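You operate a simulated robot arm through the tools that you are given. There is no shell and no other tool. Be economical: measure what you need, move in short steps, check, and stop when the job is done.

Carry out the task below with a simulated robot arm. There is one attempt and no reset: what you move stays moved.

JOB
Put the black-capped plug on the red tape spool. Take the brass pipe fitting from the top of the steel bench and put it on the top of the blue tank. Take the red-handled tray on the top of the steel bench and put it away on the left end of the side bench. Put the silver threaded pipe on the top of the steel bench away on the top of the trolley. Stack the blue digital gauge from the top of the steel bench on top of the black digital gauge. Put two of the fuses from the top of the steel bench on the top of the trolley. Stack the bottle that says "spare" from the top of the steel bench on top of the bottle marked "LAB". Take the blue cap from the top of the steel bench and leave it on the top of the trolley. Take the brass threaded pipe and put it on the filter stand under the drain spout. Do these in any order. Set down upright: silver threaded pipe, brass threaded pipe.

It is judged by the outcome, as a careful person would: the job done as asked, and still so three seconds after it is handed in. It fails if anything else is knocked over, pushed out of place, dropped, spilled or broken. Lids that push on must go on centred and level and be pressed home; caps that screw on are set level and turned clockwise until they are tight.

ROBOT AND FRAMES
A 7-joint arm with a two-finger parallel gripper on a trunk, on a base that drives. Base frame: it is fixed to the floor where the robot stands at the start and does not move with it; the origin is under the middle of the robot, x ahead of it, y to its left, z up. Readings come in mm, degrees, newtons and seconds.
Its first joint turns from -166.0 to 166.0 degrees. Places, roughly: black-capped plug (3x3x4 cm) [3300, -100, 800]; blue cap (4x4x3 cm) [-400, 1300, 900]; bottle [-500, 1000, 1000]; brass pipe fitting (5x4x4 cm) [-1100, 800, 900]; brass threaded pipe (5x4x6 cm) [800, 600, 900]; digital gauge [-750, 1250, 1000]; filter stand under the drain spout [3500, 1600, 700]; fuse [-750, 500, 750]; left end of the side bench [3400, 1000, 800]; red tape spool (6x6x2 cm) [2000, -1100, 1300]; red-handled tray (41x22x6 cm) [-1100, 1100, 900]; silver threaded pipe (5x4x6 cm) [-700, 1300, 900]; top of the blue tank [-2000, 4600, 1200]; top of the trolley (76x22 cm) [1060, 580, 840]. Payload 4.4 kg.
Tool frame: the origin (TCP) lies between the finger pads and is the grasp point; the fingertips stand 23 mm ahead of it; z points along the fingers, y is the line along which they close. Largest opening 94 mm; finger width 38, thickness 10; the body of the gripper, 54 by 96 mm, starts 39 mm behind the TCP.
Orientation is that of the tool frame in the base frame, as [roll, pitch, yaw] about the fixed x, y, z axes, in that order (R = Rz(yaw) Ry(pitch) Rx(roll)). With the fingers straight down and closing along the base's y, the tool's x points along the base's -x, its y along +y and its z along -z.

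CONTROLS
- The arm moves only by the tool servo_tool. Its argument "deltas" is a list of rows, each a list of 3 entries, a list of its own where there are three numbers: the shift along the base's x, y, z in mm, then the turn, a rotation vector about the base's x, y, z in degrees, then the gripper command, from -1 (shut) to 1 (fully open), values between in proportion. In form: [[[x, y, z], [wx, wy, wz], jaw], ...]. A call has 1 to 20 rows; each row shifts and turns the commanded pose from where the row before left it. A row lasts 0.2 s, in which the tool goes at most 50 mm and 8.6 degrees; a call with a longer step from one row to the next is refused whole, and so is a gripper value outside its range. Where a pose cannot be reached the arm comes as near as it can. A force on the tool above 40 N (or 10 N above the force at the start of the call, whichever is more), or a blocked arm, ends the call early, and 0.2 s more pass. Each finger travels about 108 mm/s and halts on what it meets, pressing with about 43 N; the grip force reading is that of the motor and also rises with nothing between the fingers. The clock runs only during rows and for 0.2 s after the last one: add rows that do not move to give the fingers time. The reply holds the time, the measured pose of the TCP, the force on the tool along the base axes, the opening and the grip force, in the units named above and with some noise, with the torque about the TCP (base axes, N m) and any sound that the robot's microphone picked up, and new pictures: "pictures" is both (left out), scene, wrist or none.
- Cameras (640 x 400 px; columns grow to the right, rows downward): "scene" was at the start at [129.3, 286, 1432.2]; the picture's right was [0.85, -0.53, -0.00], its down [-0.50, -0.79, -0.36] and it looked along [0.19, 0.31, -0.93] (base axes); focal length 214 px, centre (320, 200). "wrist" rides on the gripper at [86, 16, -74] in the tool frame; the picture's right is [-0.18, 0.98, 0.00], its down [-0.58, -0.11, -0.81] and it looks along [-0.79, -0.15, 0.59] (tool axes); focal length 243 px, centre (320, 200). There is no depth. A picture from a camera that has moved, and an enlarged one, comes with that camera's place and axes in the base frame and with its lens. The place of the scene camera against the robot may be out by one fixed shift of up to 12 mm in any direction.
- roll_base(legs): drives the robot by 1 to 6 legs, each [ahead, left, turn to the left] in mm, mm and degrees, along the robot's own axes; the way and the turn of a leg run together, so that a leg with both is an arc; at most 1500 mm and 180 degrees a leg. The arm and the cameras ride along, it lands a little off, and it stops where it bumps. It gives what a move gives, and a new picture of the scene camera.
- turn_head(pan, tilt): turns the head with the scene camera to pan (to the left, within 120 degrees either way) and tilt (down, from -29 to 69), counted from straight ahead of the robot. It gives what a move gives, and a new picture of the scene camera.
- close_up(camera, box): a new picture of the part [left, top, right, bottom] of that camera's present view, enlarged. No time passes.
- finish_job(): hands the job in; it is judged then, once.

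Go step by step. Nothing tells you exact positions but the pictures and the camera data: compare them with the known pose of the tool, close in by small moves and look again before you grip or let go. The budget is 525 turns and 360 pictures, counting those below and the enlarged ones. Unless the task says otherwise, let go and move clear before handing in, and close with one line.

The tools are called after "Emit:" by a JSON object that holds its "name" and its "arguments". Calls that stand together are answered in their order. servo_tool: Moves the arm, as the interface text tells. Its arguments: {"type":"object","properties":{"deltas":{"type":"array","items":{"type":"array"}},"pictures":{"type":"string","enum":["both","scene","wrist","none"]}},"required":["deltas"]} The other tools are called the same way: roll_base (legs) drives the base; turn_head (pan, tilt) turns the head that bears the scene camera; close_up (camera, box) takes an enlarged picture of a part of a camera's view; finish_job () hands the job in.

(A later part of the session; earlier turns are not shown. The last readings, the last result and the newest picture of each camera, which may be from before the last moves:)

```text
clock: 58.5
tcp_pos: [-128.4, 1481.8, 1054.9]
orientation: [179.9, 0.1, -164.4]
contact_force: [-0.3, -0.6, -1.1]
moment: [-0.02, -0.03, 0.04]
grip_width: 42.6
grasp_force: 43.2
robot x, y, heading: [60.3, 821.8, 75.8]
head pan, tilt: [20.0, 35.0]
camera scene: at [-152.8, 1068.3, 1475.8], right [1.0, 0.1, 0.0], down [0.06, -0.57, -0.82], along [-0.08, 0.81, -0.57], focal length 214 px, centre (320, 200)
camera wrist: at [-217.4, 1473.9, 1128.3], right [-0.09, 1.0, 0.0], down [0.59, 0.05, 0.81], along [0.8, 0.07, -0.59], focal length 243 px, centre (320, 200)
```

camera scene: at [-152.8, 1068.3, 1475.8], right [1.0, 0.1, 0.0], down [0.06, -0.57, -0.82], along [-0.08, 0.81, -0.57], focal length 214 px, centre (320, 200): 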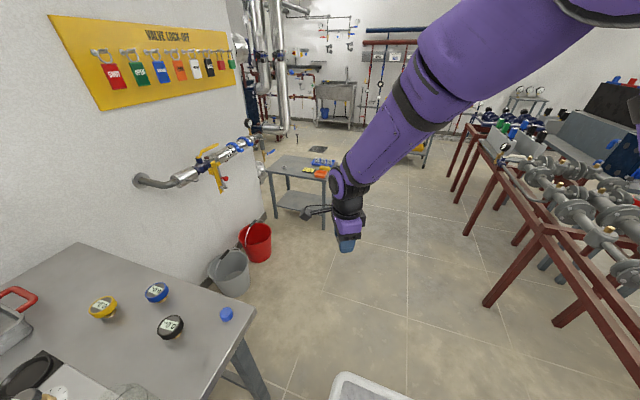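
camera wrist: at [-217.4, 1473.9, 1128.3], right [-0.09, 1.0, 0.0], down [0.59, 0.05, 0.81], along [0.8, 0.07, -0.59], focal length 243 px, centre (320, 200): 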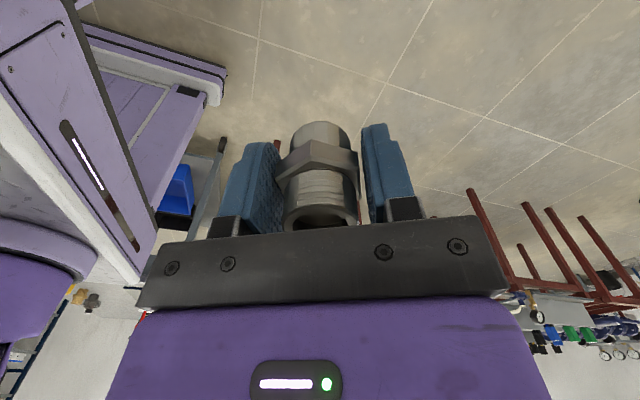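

Recovered. The arm's axis is near (176,1025), so I must stay within ~800 mm of it. Now a look at the trolley to choose a drop place.

Emit:
{"name": "turn_head", "arguments": {"pan": -90, "tilt": 40}}

Emit:
{"name": "close_up", "arguments": {"camera": "scene", "box": [220, 80, 420, 230]}}

```text
clock: 60.4
tcp_pos: [-129.1, 1481.8, 1054.1]
orientation: [-179.9, 0.1, -164.4]
contact_force: [-0.3, 1.5, -1.2]
moment: [0.01, 0.0, -0.01]
grip_width: 42.8
grasp_force: 43.3
robot x, y, heading: [61.0, 819.1, 75.5]
head pan, tilt: [-90.0, 40.0]
camera scene: at [-61.7, 959.5, 1468.3], right [-0.25, -0.97, 0.0], down [-0.62, 0.16, -0.77], along [0.74, -0.19, -0.64], focal length 214 px, centre (320, 200)
```

scene: 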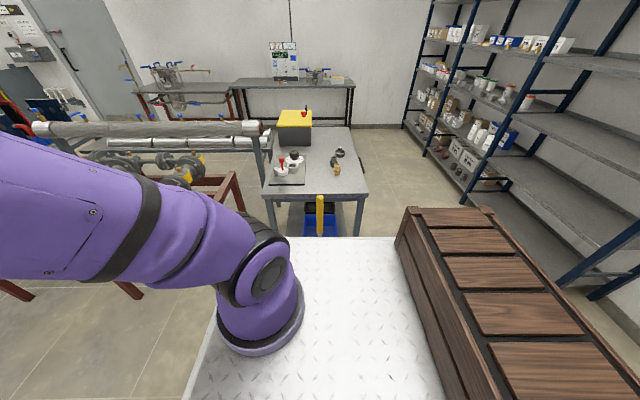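

```text
2.67 times, centred on (320, 155) of scene
camera zoom: at [-61.7, 959.5, 1468.3], right [-0.25, -0.97, 0.0], down [-0.62, 0.16, -0.77], along [0.74, -0.19, -0.64], focal length 572 px, centre (320, 320)
```

zoom: 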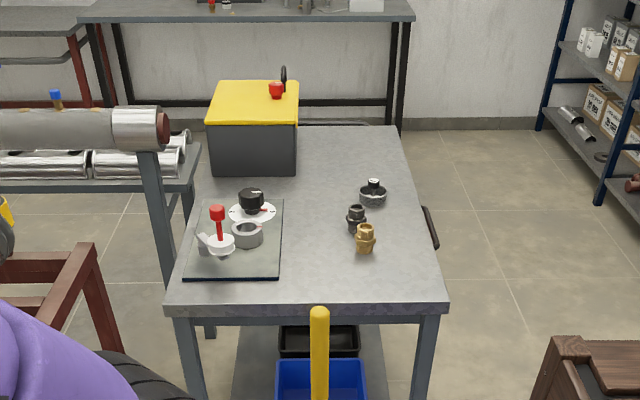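

Trolley's near-right corner is ~(662,538); I'll put the silver pipe at about (752,581). I swing the arm round the front, slightly raised.

Emit:
{"name": "servo_tool", "arguments": {"deltas": [[[38, 23.3, 5], [0, 0, -2], -1], [[39.6, 20.4, 5], [0, 0, -2], -1], [[41, 17.4, 5], [0, 0, -2], -1], [[42.1, 14.3, 5], [0, 0, -2], -1], [[43.1, 11.1, 5], [0, 0, -2], -1], [[43.8, 7.9, 5], [0, 0, -2], -1], [[44.3, 4.7, 5], [0, 0, -2], -1], [[44.5, 1.4, 5], [0, 0, -2], -1], [[44.5, -1.9, 5], [0, 0, -2], -1], [[44.2, -5.2, 5], [0, 0, -2], -1], [[43.7, -8.5, 5], [0, 0, -2], -1], [[42.9, -11.7, 5], [0, 0, -2], -1], [[41.9, -14.9, 5], [0, 0, -2], -1], [[40.7, -17.9, 0], [0, 0, -2], -1], [[39.3, -20.9, 0], [0, 0, -2], -1], [[37.6, -23.7, 0], [0, 0, -2], -1]], "pictures": "both"}}

```text
clock: 63.8
tcp_pos: [539.1, 1481.4, 1121.0]
orientation: [-180.0, 0.1, 163.6]
contact_force: [-1.0, 0.4, -1.9]
moment: [-0.03, -0.09, 0.0]
grip_width: 42.7
grasp_force: 43.1
robot x, y, heading: [61.8, 823.3, 75.7]
head pan, tilt: [-90.0, 40.0]
camera scene: at [-62.3, 959.6, 1468.3], right [-0.25, -0.97, 0.0], down [-0.62, 0.16, -0.77], along [0.74, -0.19, -0.64], focal length 214 px, centre (320, 200)
camera wrist: at [460.3, 1520.5, 1194.5], right [0.45, 0.89, 0.0], down [0.53, -0.27, 0.81], along [0.72, -0.37, -0.59], focal length 243 px, centre (320, 200)
```

scene: 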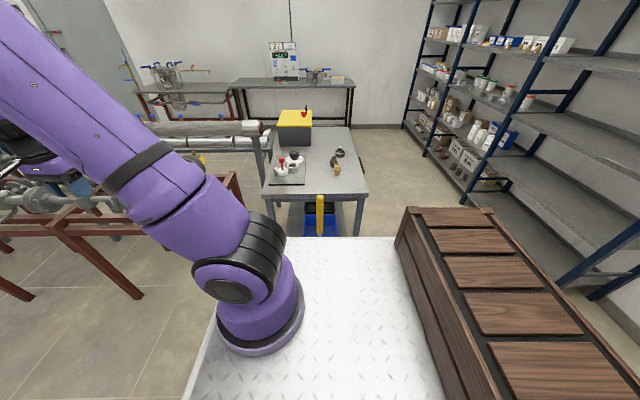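
wrist: 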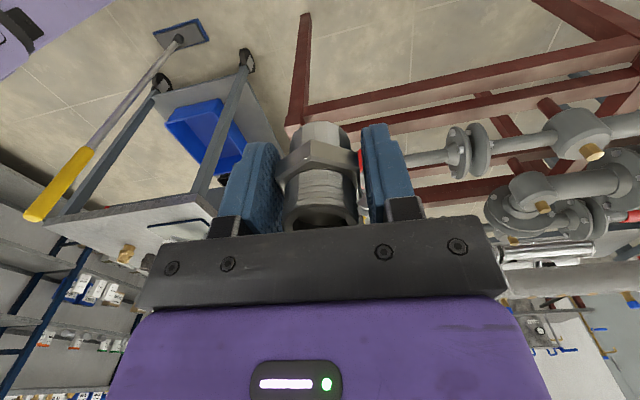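

Emit:
{"name": "servo_tool", "arguments": {"deltas": [[[35.8, -26.5, 0], [0, 0, -1.9], -1], [[33.7, -29, 0], [0, 0, -1.9], -1], [[31.5, -31.5, 0], [0, 0, -1.9], -1], [[29, -33.7, 0], [0, 0, -1.9], -1], [[26.5, -35.8, 0], [0, 0, -1.9], -1], [[23.7, -37.6, 0], [0, 0, -1.9], -1], [[20.9, -39.3, 0], [0, 0, -1.9], -1], [[17.9, -40.7, 0], [0, 0, -1.9], -1], [[14.9, -41.9, 0], [0, 0, -1.9], -1], [[11.7, -42.9, 0], [0, 0, -1.9], -1], [[8.5, -43.7, 0], [0, 0, -1.9], -1], [[5.2, -44.2, 0], [0, 0, -1.9], -1], [[-8, -47, 0], [0, 0, -1.9], -1], [[-8, -47, 0], [0, 0, -1.9], -1], [[-8, -47, 0], [0, 0, -1.9], -1], [[-8, -47, 0], [0, 0, -1.9], -1], [[-8, -47, 0], [0, 0, -1.9], -1], [[-8, -47, 0], [0, 0, -1.9], -1], [[-4, -47, 0], [0, 0, -1.9], -1], [[0, -47, 0], [0, 0, -1.9], -1]], "pictures": "both"}}

```text
clock: 68.0
tcp_pos: [749.4, 657.2, 1117.1]
orientation: [180.0, 0.1, 125.8]
contact_force: [-0.4, 0.2, -1.1]
moment: [-0.07, 0.05, 0.0]
grip_width: 42.7
grasp_force: 42.8
robot x, y, heading: [60.6, 822.3, 75.6]
head pan, tilt: [-90.0, 40.0]
camera scene: at [-61.7, 960.0, 1468.3], right [-0.25, -0.97, 0.0], down [-0.62, 0.16, -0.77], along [0.74, -0.19, -0.64], focal length 214 px, centre (320, 200)
camera wrist: at [710.8, 736.2, 1192.1], right [0.91, 0.42, 0.0], down [0.25, -0.53, 0.81], along [0.34, -0.73, -0.59], focal length 243 px, centre (320, 200)
```

scene: 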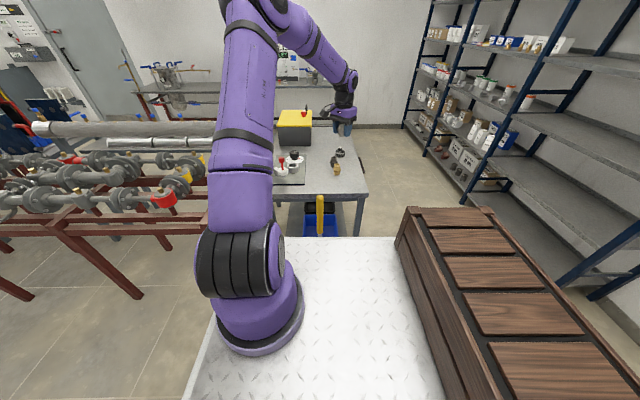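
wrist: 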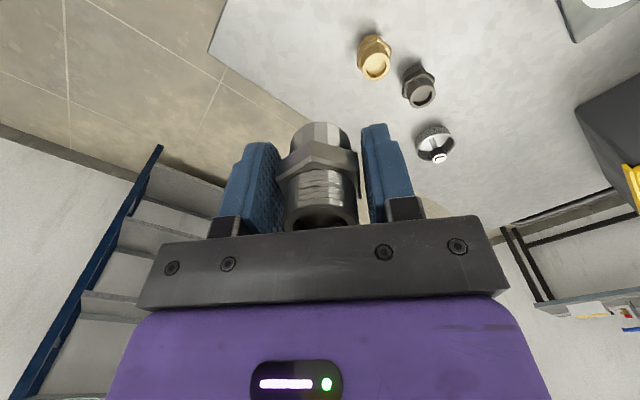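

The gripper is over the trolley; I move to the free near-right corner spot and lower.

Emit:
{"name": "servo_tool", "arguments": {"deltas": [[[-2, -36, -10], [0, 0, 0], -1], [[-2, -36, -10], [0, 0, 0], -1], [[0, 0, -45], [0, 0, 0], -1], [[0, 0, -45], [0, 0, 0], -1], [[0, 0, -45], [0, 0, 0], -1], [[0, 0, -45], [0, 0, 0], -1], [[0, 0, 0], [0, 0, 0], -1]], "pictures": "wrist"}}

```text
clock: 69.6
tcp_pos: [742.0, 583.2, 918.3]
orientation: [179.9, 0.0, 125.5]
contact_force: [1.0, -0.1, -1.2]
moment: [0.03, 0.01, 0.0]
grip_width: 42.5
grasp_force: 42.9
robot x, y, heading: [61.0, 823.4, 75.5]
head pan, tilt: [-90.0, 40.0]
camera wrist: at [703.9, 663.9, 991.9], right [0.91, 0.42, 0.0], down [0.25, -0.54, 0.81], along [0.34, -0.73, -0.59], focal length 243 px, centre (320, 200)
```

wrist: 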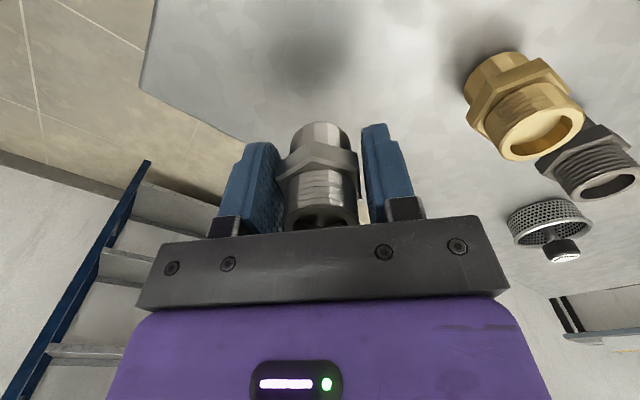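

Emit:
{"name": "servo_tool", "arguments": {"deltas": [[[0, 0, -12], [0, 0, 0], -1], [[0, 0, -12], [0, 0, 0], -1], [[0, 0, -8], [0, 0, 0], -1], [[0, 0, 0], [0, 0, 0], -1]], "pictures": "wrist"}}

```text
clock: 70.6
tcp_pos: [744.6, 583.2, 885.5]
orientation: [180.0, 0.0, 125.6]
contact_force: [0.4, 0.2, 0.0]
moment: [-0.02, -0.01, 0.0]
grip_width: 42.5
grasp_force: 42.8
robot x, y, heading: [59.5, 821.3, 75.8]
head pan, tilt: [-90.0, 40.0]
camera wrist: at [706.2, 663.7, 960.1], right [0.91, 0.42, 0.0], down [0.25, -0.54, 0.81], along [0.34, -0.73, -0.59], focal length 243 px, centre (320, 200)
```

wrist: 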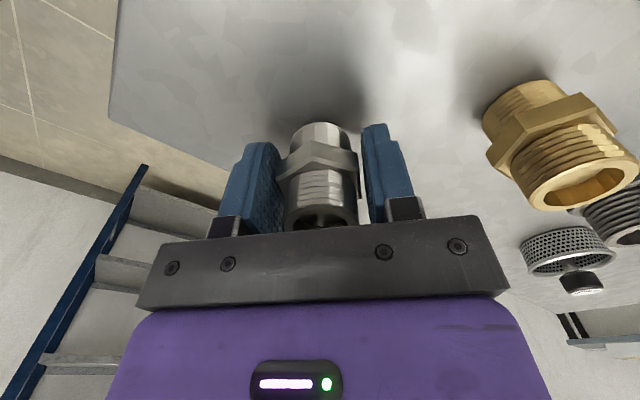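

Emit:
{"name": "servo_tool", "arguments": {"deltas": [[[0, 0, -4], [0, 0, 0], -1], [[0, 0, -4], [0, 0, 0], -1], [[0, 0, -4], [0, 0, 0], -1], [[0, 0, 0], [0, 0, 0], -1]], "pictures": "none"}}

```text
clock: 71.6
tcp_pos: [745.3, 582.7, 877.0]
orientation: [179.8, 0.4, 125.6]
contact_force: [-3.1, 3.6, 34.5]
moment: [0.04, 0.22, -0.04]
grip_width: 42.7
grasp_force: 42.8
robot x, y, heading: [58.7, 823.8, 75.8]
head pan, tilt: [-90.0, 40.0]
```

Contact at the trolley top. I release and lift straight up.

Emit:
{"name": "servo_tool", "arguments": {"deltas": [[[0, 0, 3], [0, 0, 0], -1], [[0, 0, 0], [0, 0, 0], 0.4], [[0, 0, 0], [0, 0, 0], 0.4], [[0, 0, 0], [0, 0, 0], 0.4], [[0, 0, 40], [0, 0, 0], 0.4], [[0, 0, 45], [0, 0, 0], 0.4], [[0, 0, 45], [0, 0, 0], 0.4], [[0, 0, 45], [0, 0, 0], 0.4]], "pictures": "wrist"}}

```text
clock: 73.4
tcp_pos: [745.2, 582.6, 1052.1]
orientation: [180.0, 0.1, 125.6]
contact_force: [0.9, -0.3, -0.1]
moment: [0.01, -0.02, -0.03]
grip_width: 65.6
grasp_force: 0.0
robot x, y, heading: [59.5, 823.5, 75.7]
head pan, tilt: [-90.0, 40.0]
camera wrist: at [707.2, 661.9, 1126.7], right [0.91, 0.42, 0.0], down [0.25, -0.54, 0.81], along [0.34, -0.73, -0.59], focal length 243 px, centre (320, 200)
```

wrist: 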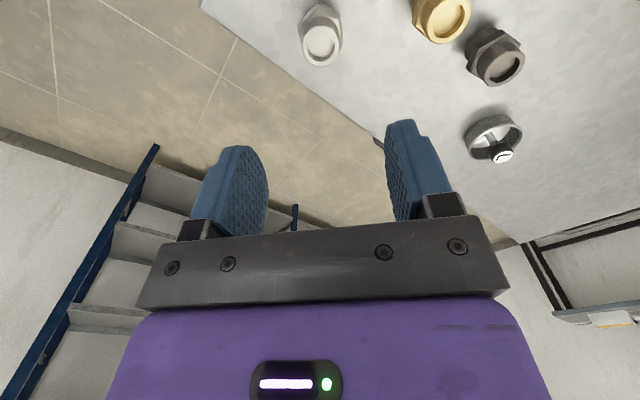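

Silver pipe is standing on the trolley. Next the blue cap: I swing back the same way toward the bench.

Emit:
{"name": "servo_tool", "arguments": {"deltas": [[[2, 36, 30], [0, 0, 1], 1], [[2, 36, 30], [0, 0, 1], 1], [[0, 47, 0], [0, 0, 1.9], 1], [[4, 47, 0], [0, 0, 1.9], 1], [[8, 47, 0], [0, 0, 1.9], 1], [[8, 47, 0], [0, 0, 1.9], 1], [[8, 47, 0], [0, 0, 1.9], 1], [[8, 47, 0], [0, 0, 1.9], 1], [[8, 47, 0], [0, 0, 1.9], 1], [[8, 47, 0], [0, 0, 1.9], 1], [[-5.2, 44.2, 0], [0, 0, 1.9], 1], [[-8.5, 43.7, 0], [0, 0, 1.9], 1], [[-11.7, 42.9, 0], [0, 0, 1.9], 1], [[-14.9, 41.9, 0], [0, 0, 1.9], 1], [[-17.9, 40.7, 0], [0, 0, 1.9], 1], [[-20.9, 39.3, 0], [0, 0, 1.9], 1], [[-23.7, 37.6, 0], [0, 0, 1.9], 1], [[-26.5, 35.8, 0], [0, 0, 1.9], 1], [[-29, 33.7, 0], [0, 0, 1.9], 1], [[-31.5, 31.5, 0], [0, 0, 1.9], 1]], "pictures": "none"}}

Emit:
{"name": "servo_tool", "arguments": {"deltas": [[[-33.7, 29, 0], [0, 0, 2], 1], [[-35.8, 26.5, 0], [0, 0, 2], 1], [[-37.6, 23.7, 0], [0, 0, 2], 1], [[-39.3, 20.9, 0], [0, 0, 3], 1], [[-40.7, 17.9, 0], [0, 0, 3], 1], [[-41.9, 14.9, 0], [0, 0, 4], 1], [[-42.9, 11.7, -5], [0, 0, 4], 1], [[-43.7, 8.5, -5], [0, 0, 4], 1], [[-44.2, 5.2, -5], [0, 0, 5], 1], [[-44.5, 1.9, -5], [0, 0, 5], 1], [[-44.5, -1.4, -5], [0, 0, 5], 1], [[-44.3, -4.7, -5], [0, 0, 5], 1], [[-43.8, -7.9, -5], [0, 0, 5], 1], [[-43.1, -11.1, -5], [0, 0, 6], 1], [[-42.1, -14.3, -5], [0, 0, 6], 1], [[-41, -17.4, -5], [0, 0, 6], 1], [[-39.6, -20.4, -5], [0, 0, 6], 1], [[-38, -23.3, -5], [0, 0, 6], 1]], "pictures": "both"}}

```text
clock: 77.6
tcp_pos: [613.9, 1423.2, 1111.9]
orientation: [-180.0, 0.1, 161.7]
contact_force: [0.7, -1.3, -0.7]
moment: [0.09, 0.01, -0.01]
grip_width: 94.1
grasp_force: 0.1
robot x, y, heading: [56.5, 824.7, 75.8]
head pan, tilt: [-90.0, 40.0]
```

```text
clock: 81.4
tcp_pos: [-128.2, 1481.6, 1050.1]
orientation: [180.0, 0.1, -119.4]
contact_force: [1.6, 0.1, 0.4]
moment: [0.02, 0.06, 0.02]
grip_width: 93.9
grasp_force: 0.1
robot x, y, heading: [55.6, 825.6, 75.9]
head pan, tilt: [-90.0, 40.0]
camera scene: at [-61.1, 959.7, 1468.3], right [-0.25, -0.97, 0.0], down [-0.62, 0.16, -0.77], along [0.74, -0.19, -0.64], focal length 214 px, centre (320, 200)
camera wrist: at [-186.2, 1413.9, 1125.4], right [-0.77, 0.64, 0.0], down [0.38, 0.45, 0.81], along [0.52, 0.62, -0.59], focal length 243 px, centre (320, 200)
```

scene: 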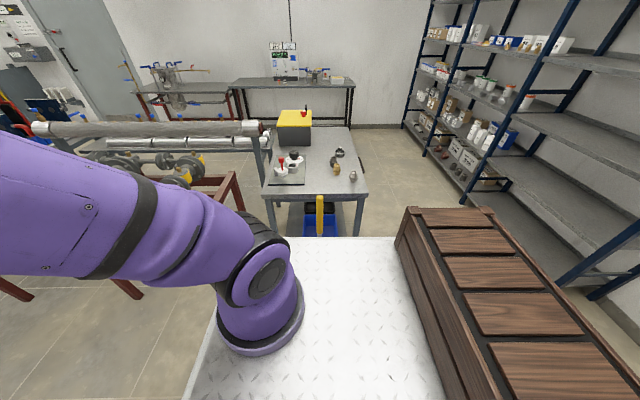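
wrist: 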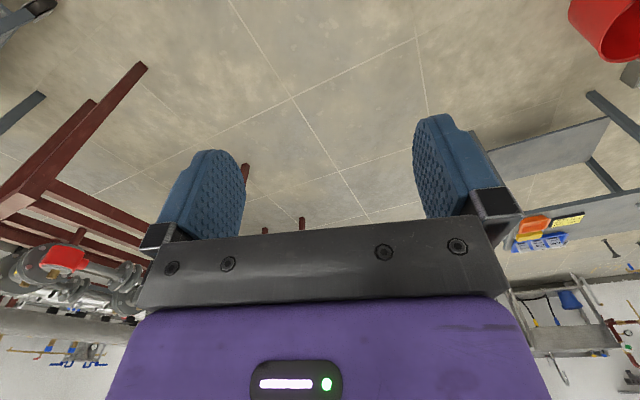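

Emit:
{"name": "servo_tool", "arguments": {"deltas": [[[-28, -12, 0], [0, 0, 8], 1], [[-28, -12, 0], [0, 0, 8], 1], [[-28, -12, 0], [0, 0, 8], 1], [[-28, -12, 0], [0, 0, 8], 1], [[-28, -12, 0], [0, 0, 8], 1], [[-28, -12, 0], [0, 0, 8], 1], [[-28, -12, 0], [0, 0, 8], 1], [[0, 0, 0], [0, 0, 0], 1]], "pictures": "wrist"}}

Emit:
{"name": "turn_head", "arguments": {"pan": 60, "tilt": 45}}

```text
clock: 83.2
tcp_pos: [-326.3, 1397.4, 1052.3]
orientation: [179.9, 0.1, -63.1]
contact_force: [0.5, -0.2, -0.1]
moment: [-0.03, 0.01, -0.02]
grip_width: 93.9
grasp_force: 0.1
robot x, y, heading: [59.5, 823.2, 75.7]
head pan, tilt: [-90.0, 40.0]
camera wrist: at [-302.7, 1312.1, 1125.9], right [-0.96, -0.28, 0.0], down [-0.16, 0.57, 0.81], along [-0.23, 0.77, -0.59], focal length 243 px, centre (320, 200)
```

wrist: 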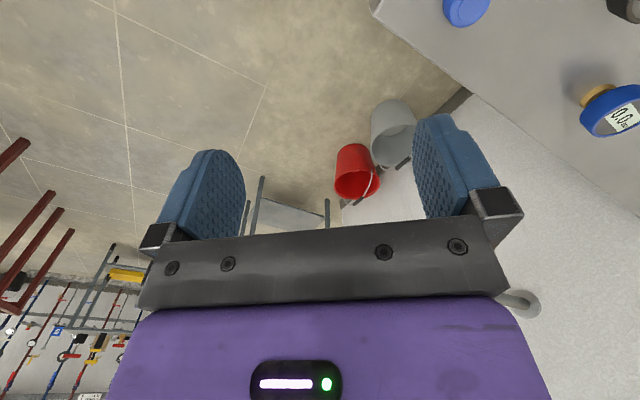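

```text
clock: 85.6
tcp_pos: [-325.7, 1396.8, 1051.3]
orientation: [180.0, 0.1, -63.2]
contact_force: [-0.2, 0.3, 0.7]
moment: [-0.02, 0.01, 0.0]
grip_width: 93.9
grasp_force: 0.1
robot x, y, heading: [59.6, 821.0, 75.8]
head pan, tilt: [60.0, 45.0]
camera scene: at [-202.3, 1037.3, 1461.1], right [0.7, 0.72, 0.0], down [0.51, -0.49, -0.71], along [-0.51, 0.49, -0.71], focal length 214 px, centre (320, 200)
```

scene: 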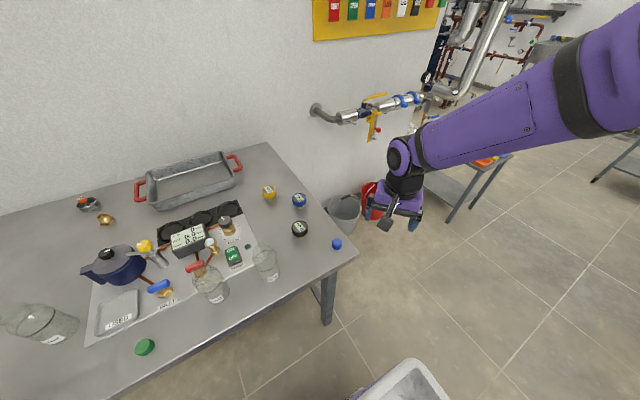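

Emit:
{"name": "servo_tool", "arguments": {"deltas": [[[-37, -18, -10], [0, 0, 0], 0.6], [[-37, -18, -15], [0, 0, 0], 0.6], [[-36, -18, -20], [0, 0, 0], 0.6], [[0, 0, -45], [0, 0, 0], 0.6], [[0, 0, -30], [0, 0, 0], 0.6], [[0, 0, 0], [0, 0, 0], 0.6]], "pictures": "wrist"}}

```text
clock: 87.0
tcp_pos: [-437.3, 1343.7, 932.0]
orientation: [180.0, 0.1, -63.2]
contact_force: [-0.1, -0.1, 0.2]
moment: [-0.01, 0.0, 0.02]
grip_width: 75.2
grasp_force: 0.1
robot x, y, heading: [58.2, 818.3, 75.5]
head pan, tilt: [60.0, 45.0]
camera wrist: at [-412.9, 1259.1, 1006.3], right [-0.96, -0.28, 0.0], down [-0.16, 0.57, 0.81], along [-0.23, 0.78, -0.59], focal length 243 px, centre (320, 200)
```

wrist: 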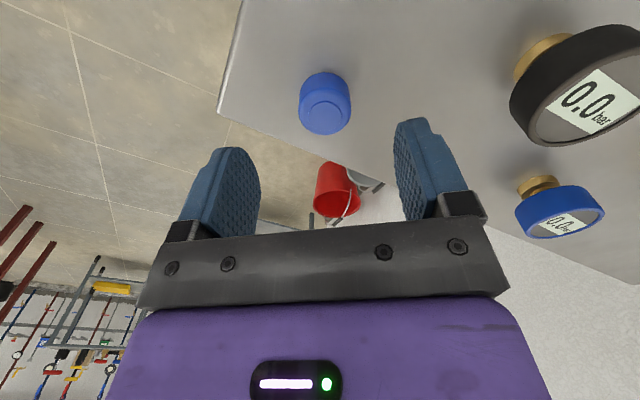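

Emit:
{"name": "servo_tool", "arguments": {"deltas": [[[0, -9, -20], [0, 0, 0], 0.6], [[0, 0, -23], [0, 0, 0], 0.6], [[0, 0, 0], [0, 0, 0], -1], [[0, 0, 0], [0, 0, 0], -1], [[0, 0, 0], [0, 0, 0], -1]], "pictures": "wrist"}}

```text
clock: 88.2
tcp_pos: [-435.1, 1334.9, 889.7]
orientation: [180.0, 0.1, -63.2]
contact_force: [-0.8, 0.2, 1.1]
moment: [0.02, 0.0, -0.01]
grip_width: 26.4
grasp_force: 43.0
robot x, y, heading: [60.3, 822.0, 75.5]
head pan, tilt: [60.0, 45.0]
camera wrist: at [-411.3, 1250.5, 963.8], right [-0.96, -0.28, 0.0], down [-0.16, 0.57, 0.81], along [-0.23, 0.78, -0.59], focal length 243 px, centre (320, 200)
```

wrist: 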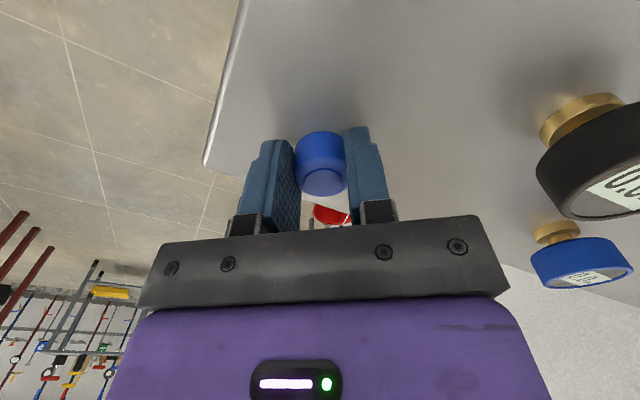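

Cap gripped (26 mm wide, centred). Lift and carry to the trolley by the same route.

Emit:
{"name": "servo_tool", "arguments": {"deltas": [[[0, 0, 40], [0, 0, 0], -1], [[0, 0, 40], [0, 0, 0], -1], [[0, 5, 40], [0, 0, 0], -1], [[36, 18, 20], [0, 0, 0], -1], [[37, 20, 20], [0, 0, 0], -1], [[37, 20, 0], [0, 0, 0], -1], [[28, 12, 0], [0, 0, -8], -1], [[28, 12, 0], [0, 0, -8], -1], [[28, 12, 0], [0, 0, -8], -1], [[28, 12, 0], [0, 0, -8], -1], [[28, 12, 0], [0, 0, -8], -1], [[28, 12, 0], [0, 0, -8], -1], [[28, 12, 0], [0, 0, -8], -1]], "pictures": "wrist"}}

Emit:
{"name": "servo_tool", "arguments": {"deltas": [[[38, 23.3, 5], [0, 0, -6], -1], [[39.6, 20.4, 5], [0, 0, -6], -1], [[41, 17.4, 5], [0, 0, -6], -1], [[42.1, 14.3, 5], [0, 0, -6], -1], [[43.1, 11.1, 5], [0, 0, -6], -1], [[43.8, 7.9, 5], [0, 0, -5], -1], [[44.3, 4.7, 5], [0, 0, -5], -1], [[44.5, 1.4, 5], [0, 0, -5], -1], [[44.5, -1.9, 5], [0, 0, -5], -1], [[44.2, -5.2, 5], [0, 0, -5], -1], [[43.7, -8.5, 5], [0, 0, -4], -1], [[42.9, -11.7, 5], [0, 0, -4], -1], [[41.9, -14.9, 0], [0, 0, -4], -1], [[40.7, -17.9, 0], [0, 0, -3], -1], [[39.3, -20.9, 0], [0, 0, -3], -1], [[37.6, -23.7, 0], [0, 0, -2], -1], [[35.8, -26.5, 0], [0, 0, -2], -1], [[33.7, -29, 0], [0, 0, -2], -1]], "pictures": "none"}}

Emit:
{"name": "servo_tool", "arguments": {"deltas": [[[31.5, -31.5, 0], [0, 0, -1.9], -1], [[29, -33.7, 0], [0, 0, -1.9], -1], [[26.5, -35.8, 0], [0, 0, -1.9], -1], [[23.7, -37.6, 0], [0, 0, -1.9], -1], [[20.9, -39.3, 0], [0, 0, -1.9], -1], [[17.9, -40.7, 0], [0, 0, -1.9], -1], [[14.9, -41.9, 0], [0, 0, -1.9], -1], [[11.7, -42.9, 0], [0, 0, -1.9], -1], [[8.5, -43.7, 0], [0, 0, -1.9], -1], [[5.2, -44.2, 0], [0, 0, -1.9], -1], [[-8, -47, 0], [0, 0, -1.9], -1], [[-8, -47, 0], [0, 0, -1.9], -1], [[-8, -47, 0], [0, 0, -1.9], -1], [[-8, -47, 0], [0, 0, -1.9], -1], [[-8, -47, 0], [0, 0, -1.9], -1], [[-8, -47, 0], [0, 0, -1.9], -1]], "pictures": "wrist"}}

```text
clock: 91.0
tcp_pos: [-128.9, 1483.2, 1050.7]
orientation: [180.0, 0.1, -119.3]
contact_force: [0.2, 0.2, -0.1]
moment: [0.02, 0.0, -0.01]
grip_width: 26.3
grasp_force: 42.6
robot x, y, heading: [56.8, 822.6, 75.7]
head pan, tilt: [60.0, 45.0]
camera wrist: at [-186.3, 1415.5, 1125.2], right [-0.77, 0.64, 0.0], down [0.38, 0.45, 0.81], along [0.52, 0.62, -0.59], focal length 243 px, centre (320, 200)
```

wrist: 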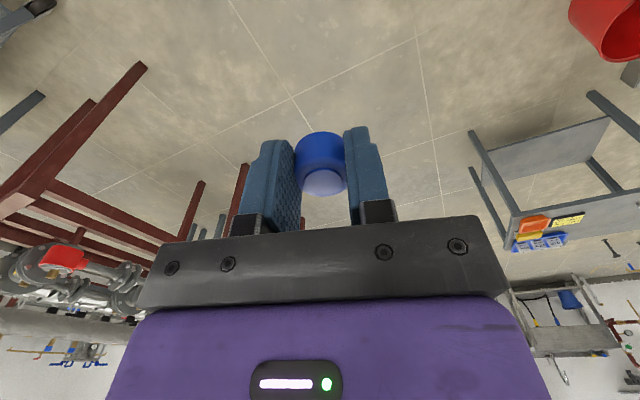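

```text
clock: 94.8
tcp_pos: [611.3, 1423.0, 1112.1]
orientation: [180.0, 0.2, 161.7]
contact_force: [-0.1, 1.1, 0.4]
moment: [-0.02, -0.06, -0.02]
grip_width: 28.9
grasp_force: 43.0
robot x, y, heading: [59.1, 822.9, 75.8]
head pan, tilt: [60.0, 45.0]
```

```text
clock: 98.2
tcp_pos: [749.1, 751.3, 1109.5]
orientation: [179.9, 0.1, 131.4]
contact_force: [0.4, 0.5, -0.4]
moment: [-0.06, 0.01, 0.02]
grip_width: 29.0
grasp_force: 43.2
robot x, y, heading: [59.1, 820.7, 75.5]
head pan, tilt: [60.0, 45.0]
camera wrist: at [704.4, 827.3, 1182.5], right [0.86, 0.51, 0.0], down [0.3, -0.51, 0.81], along [0.41, -0.69, -0.59], focal length 243 px, centre (320, 200)
```

wrist: 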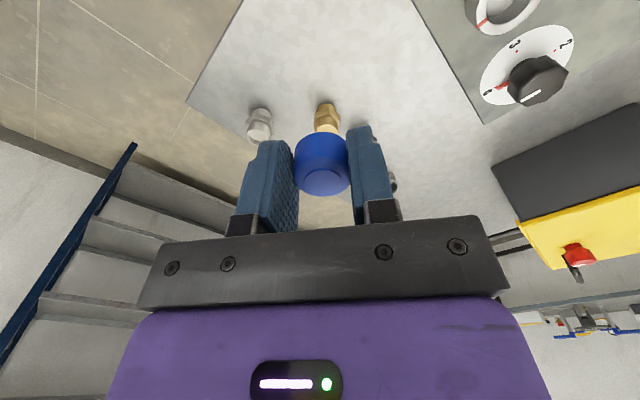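

The grip width changed a little; I check the cap.

Emit:
{"name": "close_up", "arguments": {"camera": "wrist", "box": [230, 100, 410, 230]}}

```text
3.08 times, centred on (320, 165) of wrist
camera zoom: at [704.4, 827.3, 1182.5], right [0.86, 0.51, 0.0], down [0.3, -0.51, 0.81], along [0.41, -0.69, -0.59], focal length 746 px, centre (320, 308)
```

zoom: 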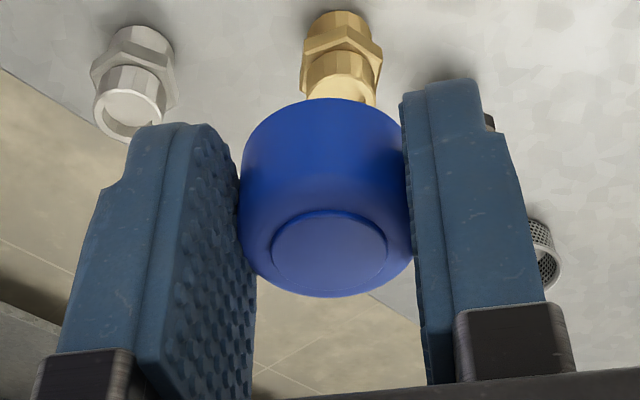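

Emit:
{"name": "servo_tool", "arguments": {"deltas": [[[8, -30, -20], [0, 0, 0], -1], [[8, -31, -20], [0, 0, 0], -1], [[0, 0, -40], [0, 0, 0], -1], [[0, 0, -40], [0, 0, 0], -1], [[0, 0, -40], [0, 0, 0], -1], [[0, 0, -40], [0, 0, 0], -1], [[0, 0, -12], [0, 0, 0], -1], [[0, 0, 0], [0, 0, 0], -1]], "pictures": "wrist"}}

```text
clock: 100.0
tcp_pos: [769.1, 687.3, 899.3]
orientation: [180.0, 0.1, 131.4]
contact_force: [0.2, -0.1, 0.3]
moment: [0.01, 0.02, 0.04]
grip_width: 29.1
grasp_force: 42.7
robot x, y, heading: [60.6, 822.8, 75.4]
head pan, tilt: [60.0, 45.0]
camera wrist: at [723.2, 763.0, 973.3], right [0.86, 0.51, 0.0], down [0.3, -0.51, 0.81], along [0.41, -0.69, -0.59], focal length 243 px, centre (320, 200)
```

wrist: 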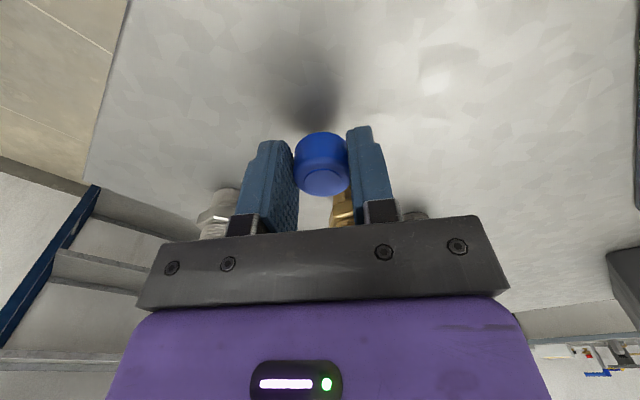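

Emit:
{"name": "servo_tool", "arguments": {"deltas": [[[0, 0, -8], [0, 0, 0], -1], [[0, 0, -5], [0, 0, 0], -1], [[0, 0, -4], [0, 0, 0], -1], [[0, 0, -4], [0, 0, 0], -1], [[0, 0, 0], [0, 0, 0], -1]], "pictures": "none"}}

```text
clock: 101.2
tcp_pos: [768.3, 686.4, 879.1]
orientation: [179.9, 0.3, 131.4]
contact_force: [-3.7, 3.7, 33.3]
moment: [-0.07, -0.02, -0.01]
grip_width: 28.9
grasp_force: 43.4
robot x, y, heading: [57.4, 819.8, 75.5]
head pan, tilt: [60.0, 45.0]
```

Emit:
{"name": "servo_tool", "arguments": {"deltas": [[[0, 0, 2], [0, 0, 0], -1], [[0, 0, 0], [0, 0, 0], 0.1], [[0, 0, 0], [0, 0, 0], 0.1], [[0, 0, 30], [0, 0, 0], 0.1], [[0, 0, 45], [0, 0, 0], 0.4], [[0, 0, 45], [0, 0, 0], 0.4], [[0, 0, 45], [0, 0, 0], 0.4], [[-10, 40, 20], [0, 0, 0], 0.4], [[-10, 40, 0], [0, 0, 0], 0.4], [[-10, 40, 0], [0, 0, 0], 0.4]], "pictures": "wrist"}}

```text
clock: 103.4
tcp_pos: [738.8, 807.7, 1062.0]
orientation: [180.0, 0.1, 131.2]
contact_force: [-0.2, -1.1, -0.5]
moment: [0.05, 0.0, 0.0]
grip_width: 65.5
grasp_force: 0.1
robot x, y, heading: [56.9, 816.9, 75.5]
head pan, tilt: [60.0, 45.0]
camera wrist: at [691.0, 883.4, 1137.5], right [0.86, 0.51, 0.0], down [0.3, -0.51, 0.81], along [0.41, -0.69, -0.59], focal length 243 px, centre (320, 200)
```

wrist: 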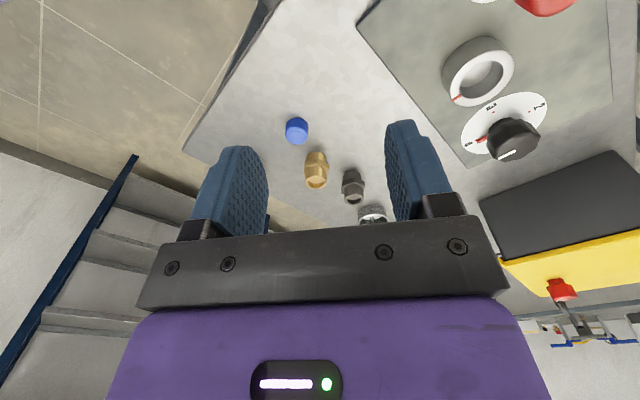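

Blue cap done. Now I back the robot up so both the fuses and the trolley are within reach (arm stays above the trolley strip, clear).

Emit:
{"name": "roll_base", "arguments": {"legs": [[-510, 15, 0]]}}

Emit:
{"name": "turn_head", "arguments": {"pan": 95, "tilt": 45}}

```text
clock: 106.3
tcp_pos: [597.1, 322.6, 1063.1]
orientation: [-180.0, 0.0, 131.4]
contact_force: [0.0, -0.1, -0.6]
moment: [0.02, 0.0, -0.01]
grip_width: 65.8
grasp_force: 0.1
robot x, y, heading: [-77.4, 337.1, 75.8]
head pan, tilt: [60.0, 45.0]
camera scene: at [-342.1, 549.4, 1461.1], right [0.7, 0.72, 0.0], down [0.51, -0.49, -0.71], along [-0.51, 0.49, -0.71], focal length 214 px, centre (320, 200)
```

scene: 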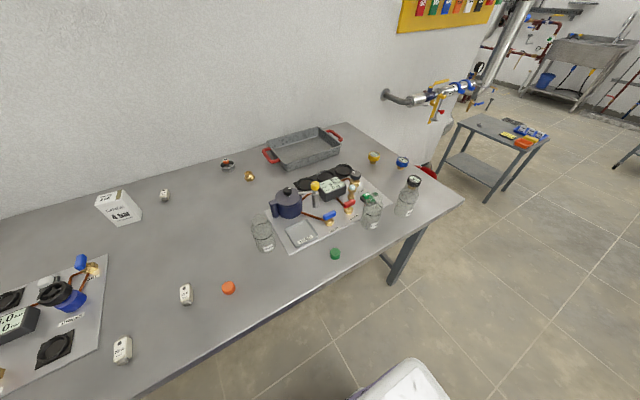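

```text
clock: 107.4
tcp_pos: [596.9, 322.4, 1063.0]
orientation: [-180.0, 0.0, 131.4]
contact_force: [-0.5, -0.2, -0.7]
moment: [0.0, 0.01, 0.03]
grip_width: 65.9
grasp_force: 0.0
robot x, y, heading: [-82.1, 336.1, 75.7]
head pan, tilt: [95.0, 45.0]
camera scene: at [-364.1, 505.9, 1461.1], right [0.16, 0.99, 0.0], down [0.7, -0.11, -0.71], along [-0.7, 0.11, -0.71], focal length 214 px, centre (320, 200)
```

scene: 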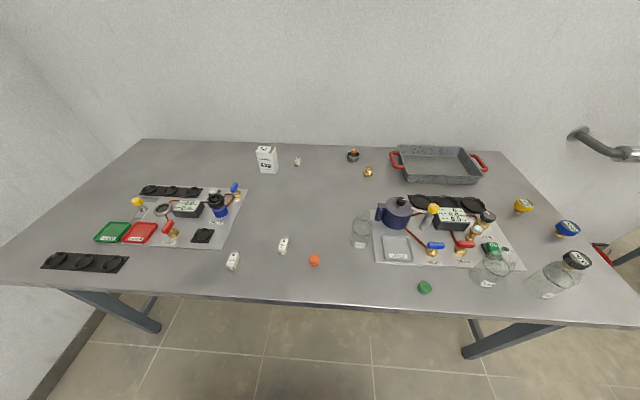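

Emit:
{"name": "close_up", "arguments": {"camera": "scene", "box": [210, 225, 330, 285]}}

Emit:
{"name": "close_up", "arguments": {"camera": "scene", "box": [250, 140, 390, 190]}}

```text
5.33 times, centred on (270, 255) of scene
camera zoom: at [-364.1, 505.9, 1461.1], right [0.16, 0.99, 0.0], down [0.7, -0.11, -0.71], along [-0.7, 0.11, -0.71], focal length 1144 px, centre (587, -93)
```

zoom: 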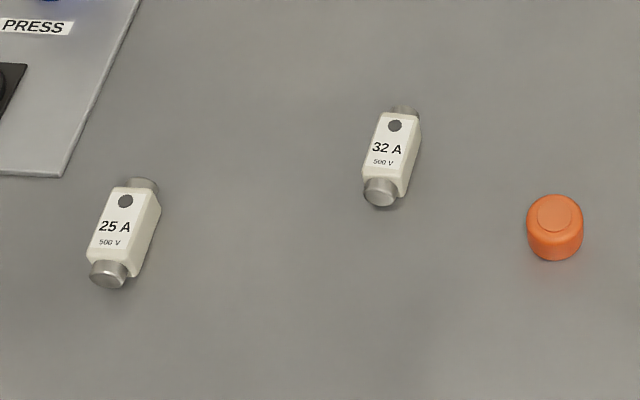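

```text
4.57 times, centred on (320, 165) of scene
camera zoom: at [-364.1, 505.9, 1461.1], right [0.16, 0.99, 0.0], down [0.7, -0.11, -0.71], along [-0.7, 0.11, -0.71], focal length 980 px, centre (320, 360)
```

zoom: 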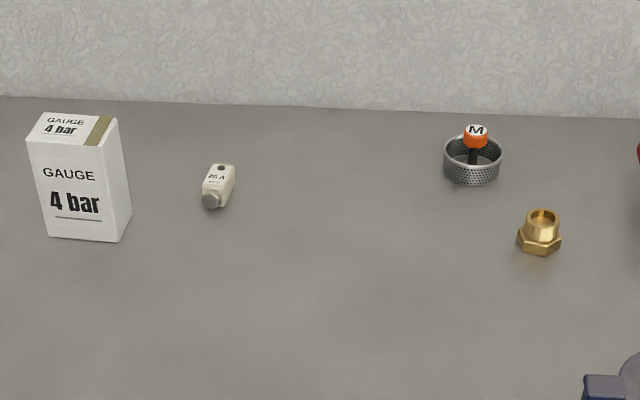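

I plan to take the 25 A and 32 A fuses. Swing the arm round the front to the bench.

Emit:
{"name": "servo_tool", "arguments": {"deltas": [[[-33, 11.6, 22], [0, 0, 0], 0], [[-33, 11.6, 22], [0, 0, 0], 0], [[14, 45.8, 0], [0, 0, 5], 0], [[10, 46.8, 0], [0, 0, 5], 0], [[6, 47.5, 0], [0, 0, 5], 0], [[1.9, 47.9, 0], [0, 0, 5], 0], [[-2.2, 47.8, 0], [0, 0, 5], 0], [[-6.3, 47.5, 0], [0, 0, 5], 0], [[-10.3, 46.8, 0], [0, 0, 5], 0], [[-14.3, 45.7, 0], [0, 0, 5], 0], [[-18.1, 44.3, 0], [0, 0, 5], 0], [[-21.9, 42.6, 0], [0, 0, 5], 0], [[-25.4, 40.6, 0], [0, 0, 5], 0], [[-28.8, 38.3, 0], [0, 0, 5], 0], [[-32, 35.7, 0], [0, 0, 5], 0], [[-34.9, 32.8, 0], [0, 0, 5], 0], [[-37.6, 29.7, 0], [0, 0, 5], 0], [[-40, 26.4, 0], [0, 0, 5], 0], [[-42.1, 22.9, 0], [0, 0, 5], 0], [[-43.9, 19.2, 0], [0, 0, 5], 0]], "pictures": "none"}}

Emit:
{"name": "servo_tool", "arguments": {"deltas": [[[-45.4, 15.4, 0], [0, 0, 5], 0], [[-46.5, 11.5, 0], [0, 0, 5], 0], [[-47.3, 7.5, 0], [0, 0, 5], 0], [[-47.8, 3.4, 0], [0, 0, 5], 0], [[-47.9, -0.7, 0], [0, 0, 5], 0], [[-47.7, -4.8, 0], [0, 0, 5], 0], [[-47.1, -8.9, 0], [0, 0, 5], 0], [[-46.1, -12.8, 0], [0, 0, 5], 0], [[-44.9, -16.7, 0], [0, 0, 5], 0], [[-43.3, -20.5, 0], [0, 0, 5], 0], [[-41.4, -24.1, 0], [0, 0, 5], 0], [[-39.2, -27.6, 0], [0, 0, 5], 0], [[-36.7, -30.8, 0], [0, 0, 5], 0], [[-33.9, -33.8, 0], [0, 0, 5], 0], [[-30.9, -36.6, 0], [0, 0, 5], 0]], "pictures": "scene"}}

```text
clock: 111.6
tcp_pos: [206.4, 1054.0, 1106.4]
orientation: [-180.0, 0.1, -138.6]
contact_force: [-0.1, -0.5, 0.3]
moment: [-0.01, 0.05, 0.0]
grip_width: 46.8
grasp_force: 0.0
robot x, y, heading: [-81.6, 333.8, 75.7]
head pan, tilt: [95.0, 45.0]
```

```text
clock: 114.8
tcp_pos: [-439.2, 874.5, 1109.5]
orientation: [180.0, 0.1, -63.6]
contact_force: [0.7, 1.1, -1.0]
moment: [-0.07, 0.05, 0.01]
grip_width: 47.2
grasp_force: 0.1
robot x, y, heading: [-81.2, 332.4, 75.8]
head pan, tilt: [95.0, 45.0]
camera scene: at [-363.8, 506.4, 1461.1], right [0.16, 0.99, 0.0], down [0.7, -0.11, -0.71], along [-0.7, 0.11, -0.71], focal length 214 px, centre (320, 200)
```

scene: 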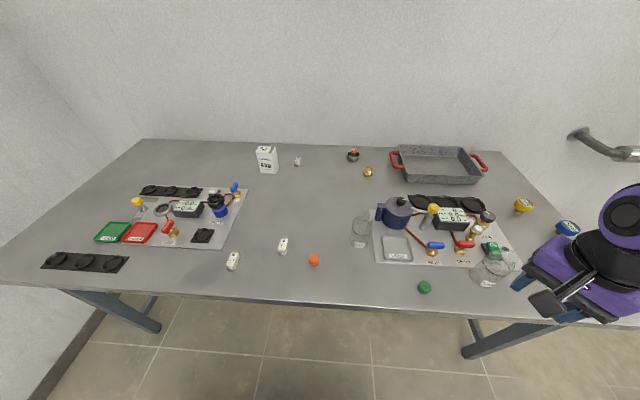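

The head mast lies in the arm's direction for the fuses from here, so I turn the base left to about 110° to keep the arm clear of it.

Emit:
{"name": "roll_base", "arguments": {"legs": [[-45, -109, 0], [0, 0, 34]]}}

Emit:
{"name": "turn_head", "arguments": {"pan": 60, "tilt": 50}}

```text
clock: 117.6
tcp_pos: [-582.2, 509.1, 1110.0]
orientation: [180.0, 0.1, -29.4]
contact_force: [0.1, -0.5, -0.7]
moment: [-0.01, -0.01, 0.01]
grip_width: 47.1
grasp_force: 0.1
robot x, y, heading: [14.5, 263.5, 109.7]
head pan, tilt: [95.0, 45.0]
camera scene: at [-313.0, 246.6, 1461.0], right [-0.42, 0.91, 0.0], down [0.64, 0.3, -0.71], along [-0.64, -0.3, -0.71], focal length 214 px, centre (320, 200)
```

scene: 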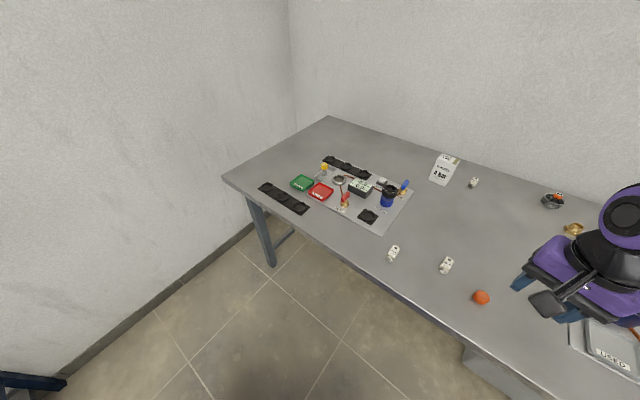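

```text
clock: 118.6
tcp_pos: [-583.4, 508.2, 1108.9]
orientation: [-179.9, 0.1, -29.4]
contact_force: [-0.4, 0.2, 0.5]
moment: [-0.01, -0.03, 0.03]
grip_width: 46.6
grasp_force: 0.1
robot x, y, heading: [18.6, 262.8, 109.8]
head pan, tilt: [60.0, 50.0]
camera scene: at [-315.0, 294.3, 1454.1], right [0.17, 0.98, 0.0], down [0.75, -0.13, -0.64], along [-0.63, 0.11, -0.77], focal length 214 px, centre (320, 200)
```

scene: 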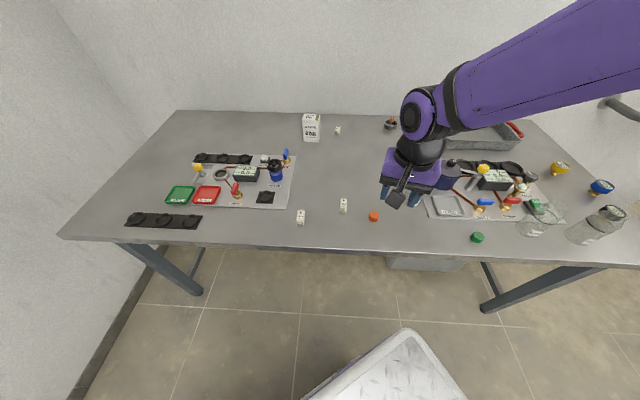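

Good posture. I move toward the 32 A fuse and look with the wrist camera.

Emit:
{"name": "servo_tool", "arguments": {"deltas": [[[-20, -13, -25], [0, 0, 4], 0.2], [[-20, -13, -25], [0, 0, 4], 0.2], [[-20, -13, -25], [0, 0, 4], 0.2], [[0, 0, -35], [0, 0, 0], 0.2], [[0, 0, 0], [0, 0, 0], 0.2]], "pictures": "wrist"}}

```text
clock: 119.8
tcp_pos: [-641.9, 470.0, 999.7]
orientation: [-180.0, 0.0, -17.4]
contact_force: [1.0, -0.1, -0.3]
moment: [0.02, 0.01, 0.0]
grip_width: 56.4
grasp_force: 0.1
robot x, y, heading: [21.1, 264.6, 109.9]
head pan, tilt: [60.0, 50.0]
camera wrist: at [-565.5, 428.8, 1073.9], right [-0.47, -0.88, 0.0], down [-0.52, 0.28, 0.81], along [-0.71, 0.38, -0.59], focal length 243 px, centre (320, 200)
```

wrist: 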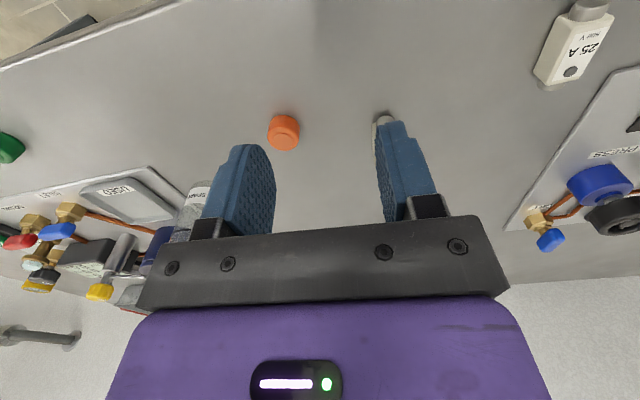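

Emit:
{"name": "servo_tool", "arguments": {"deltas": [[[-40, -10, -20], [0, 0, 0], 0.2], [[-35, -10, -20], [0, 0, 0], 0.2], [[0, 0, -10], [0, 0, 0], 0.2], [[0, 0, 0], [0, 0, 0], 0.2]], "pictures": "wrist"}}

```text
clock: 120.8
tcp_pos: [-718.0, 449.7, 949.8]
orientation: [-179.9, 0.1, -17.4]
contact_force: [0.2, 0.1, 0.5]
moment: [-0.01, 0.03, 0.01]
grip_width: 56.2
grasp_force: 0.1
robot x, y, heading: [19.0, 262.8, 109.7]
head pan, tilt: [60.0, 50.0]
camera wrist: at [-641.4, 407.8, 1023.2], right [-0.47, -0.88, 0.0], down [-0.52, 0.28, 0.81], along [-0.71, 0.38, -0.59], focal length 243 px, centre (320, 200)
```

wrist: 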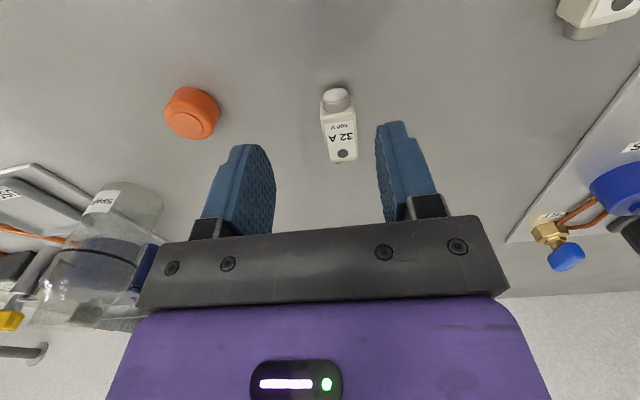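

Emit:
{"name": "servo_tool", "arguments": {"deltas": [[[-14, -2, -20], [0, 0, 0], 0.2], [[-11, -1, -25], [0, 0, 0], 0.2], [[0, 0, -17], [0, 0, 0], 0.2], [[0, 0, 0], [0, 0, 0], 0.2]], "pictures": "wrist"}}

```text
clock: 121.8
tcp_pos: [-743.8, 447.7, 887.5]
orientation: [-180.0, 0.2, -17.4]
contact_force: [-0.8, 0.5, 0.2]
moment: [-0.01, 0.01, -0.02]
grip_width: 56.4
grasp_force: 0.1
robot x, y, heading: [16.5, 262.4, 109.8]
head pan, tilt: [60.0, 50.0]
camera wrist: at [-665.4, 405.7, 961.8], right [-0.47, -0.88, 0.0], down [-0.52, 0.28, 0.81], along [-0.71, 0.38, -0.59], focal length 243 px, centre (320, 200)
```

wrist: 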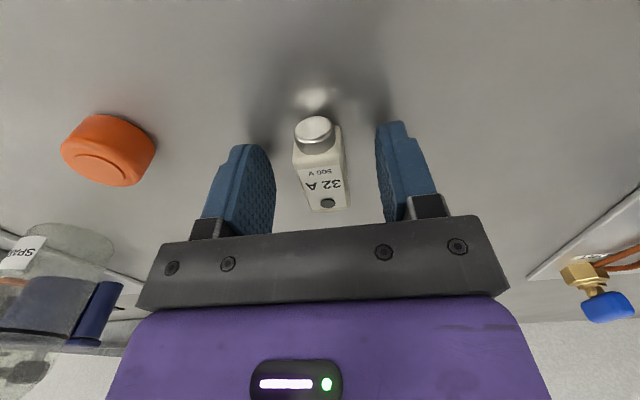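

Emit:
{"name": "servo_tool", "arguments": {"deltas": [[[0, 0, 0], [0, 0, 0], -1], [[0, 0, 0], [0, 0, 0], -1], [[0, 0, 0], [0, 0, 0], -1], [[0, 0, 40], [0, 0, 0], -1], [[10, 4, 40], [0, 0, 0], -1], [[30, 10, 30], [0, 0, 0], -1], [[35, 12, 25], [0, 0, 0], -1], [[35, 12, 25], [0, 0, 0], -1]], "pictures": "wrist"}}

```text
clock: 123.6
tcp_pos: [-634.0, 484.5, 1046.9]
orientation: [-180.0, 0.1, -17.4]
contact_force: [-0.9, 0.0, -1.8]
moment: [0.02, 0.0, -0.01]
grip_width: 23.2
grasp_force: 42.9
robot x, y, heading: [15.7, 261.8, 109.8]
head pan, tilt: [60.0, 50.0]
camera wrist: at [-557.9, 443.1, 1121.3], right [-0.47, -0.88, 0.0], down [-0.52, 0.28, 0.81], along [-0.71, 0.38, -0.59], focal length 243 px, centre (320, 200)
```

wrist: 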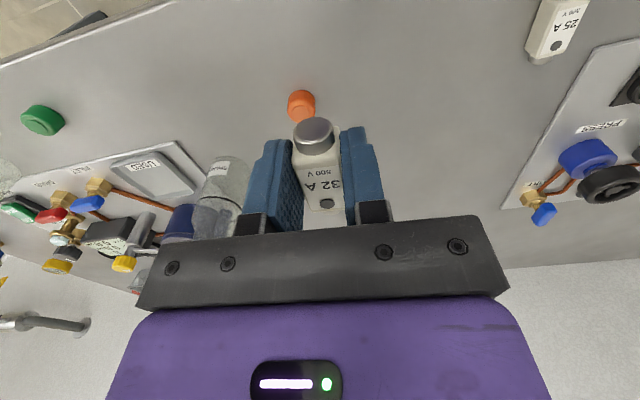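

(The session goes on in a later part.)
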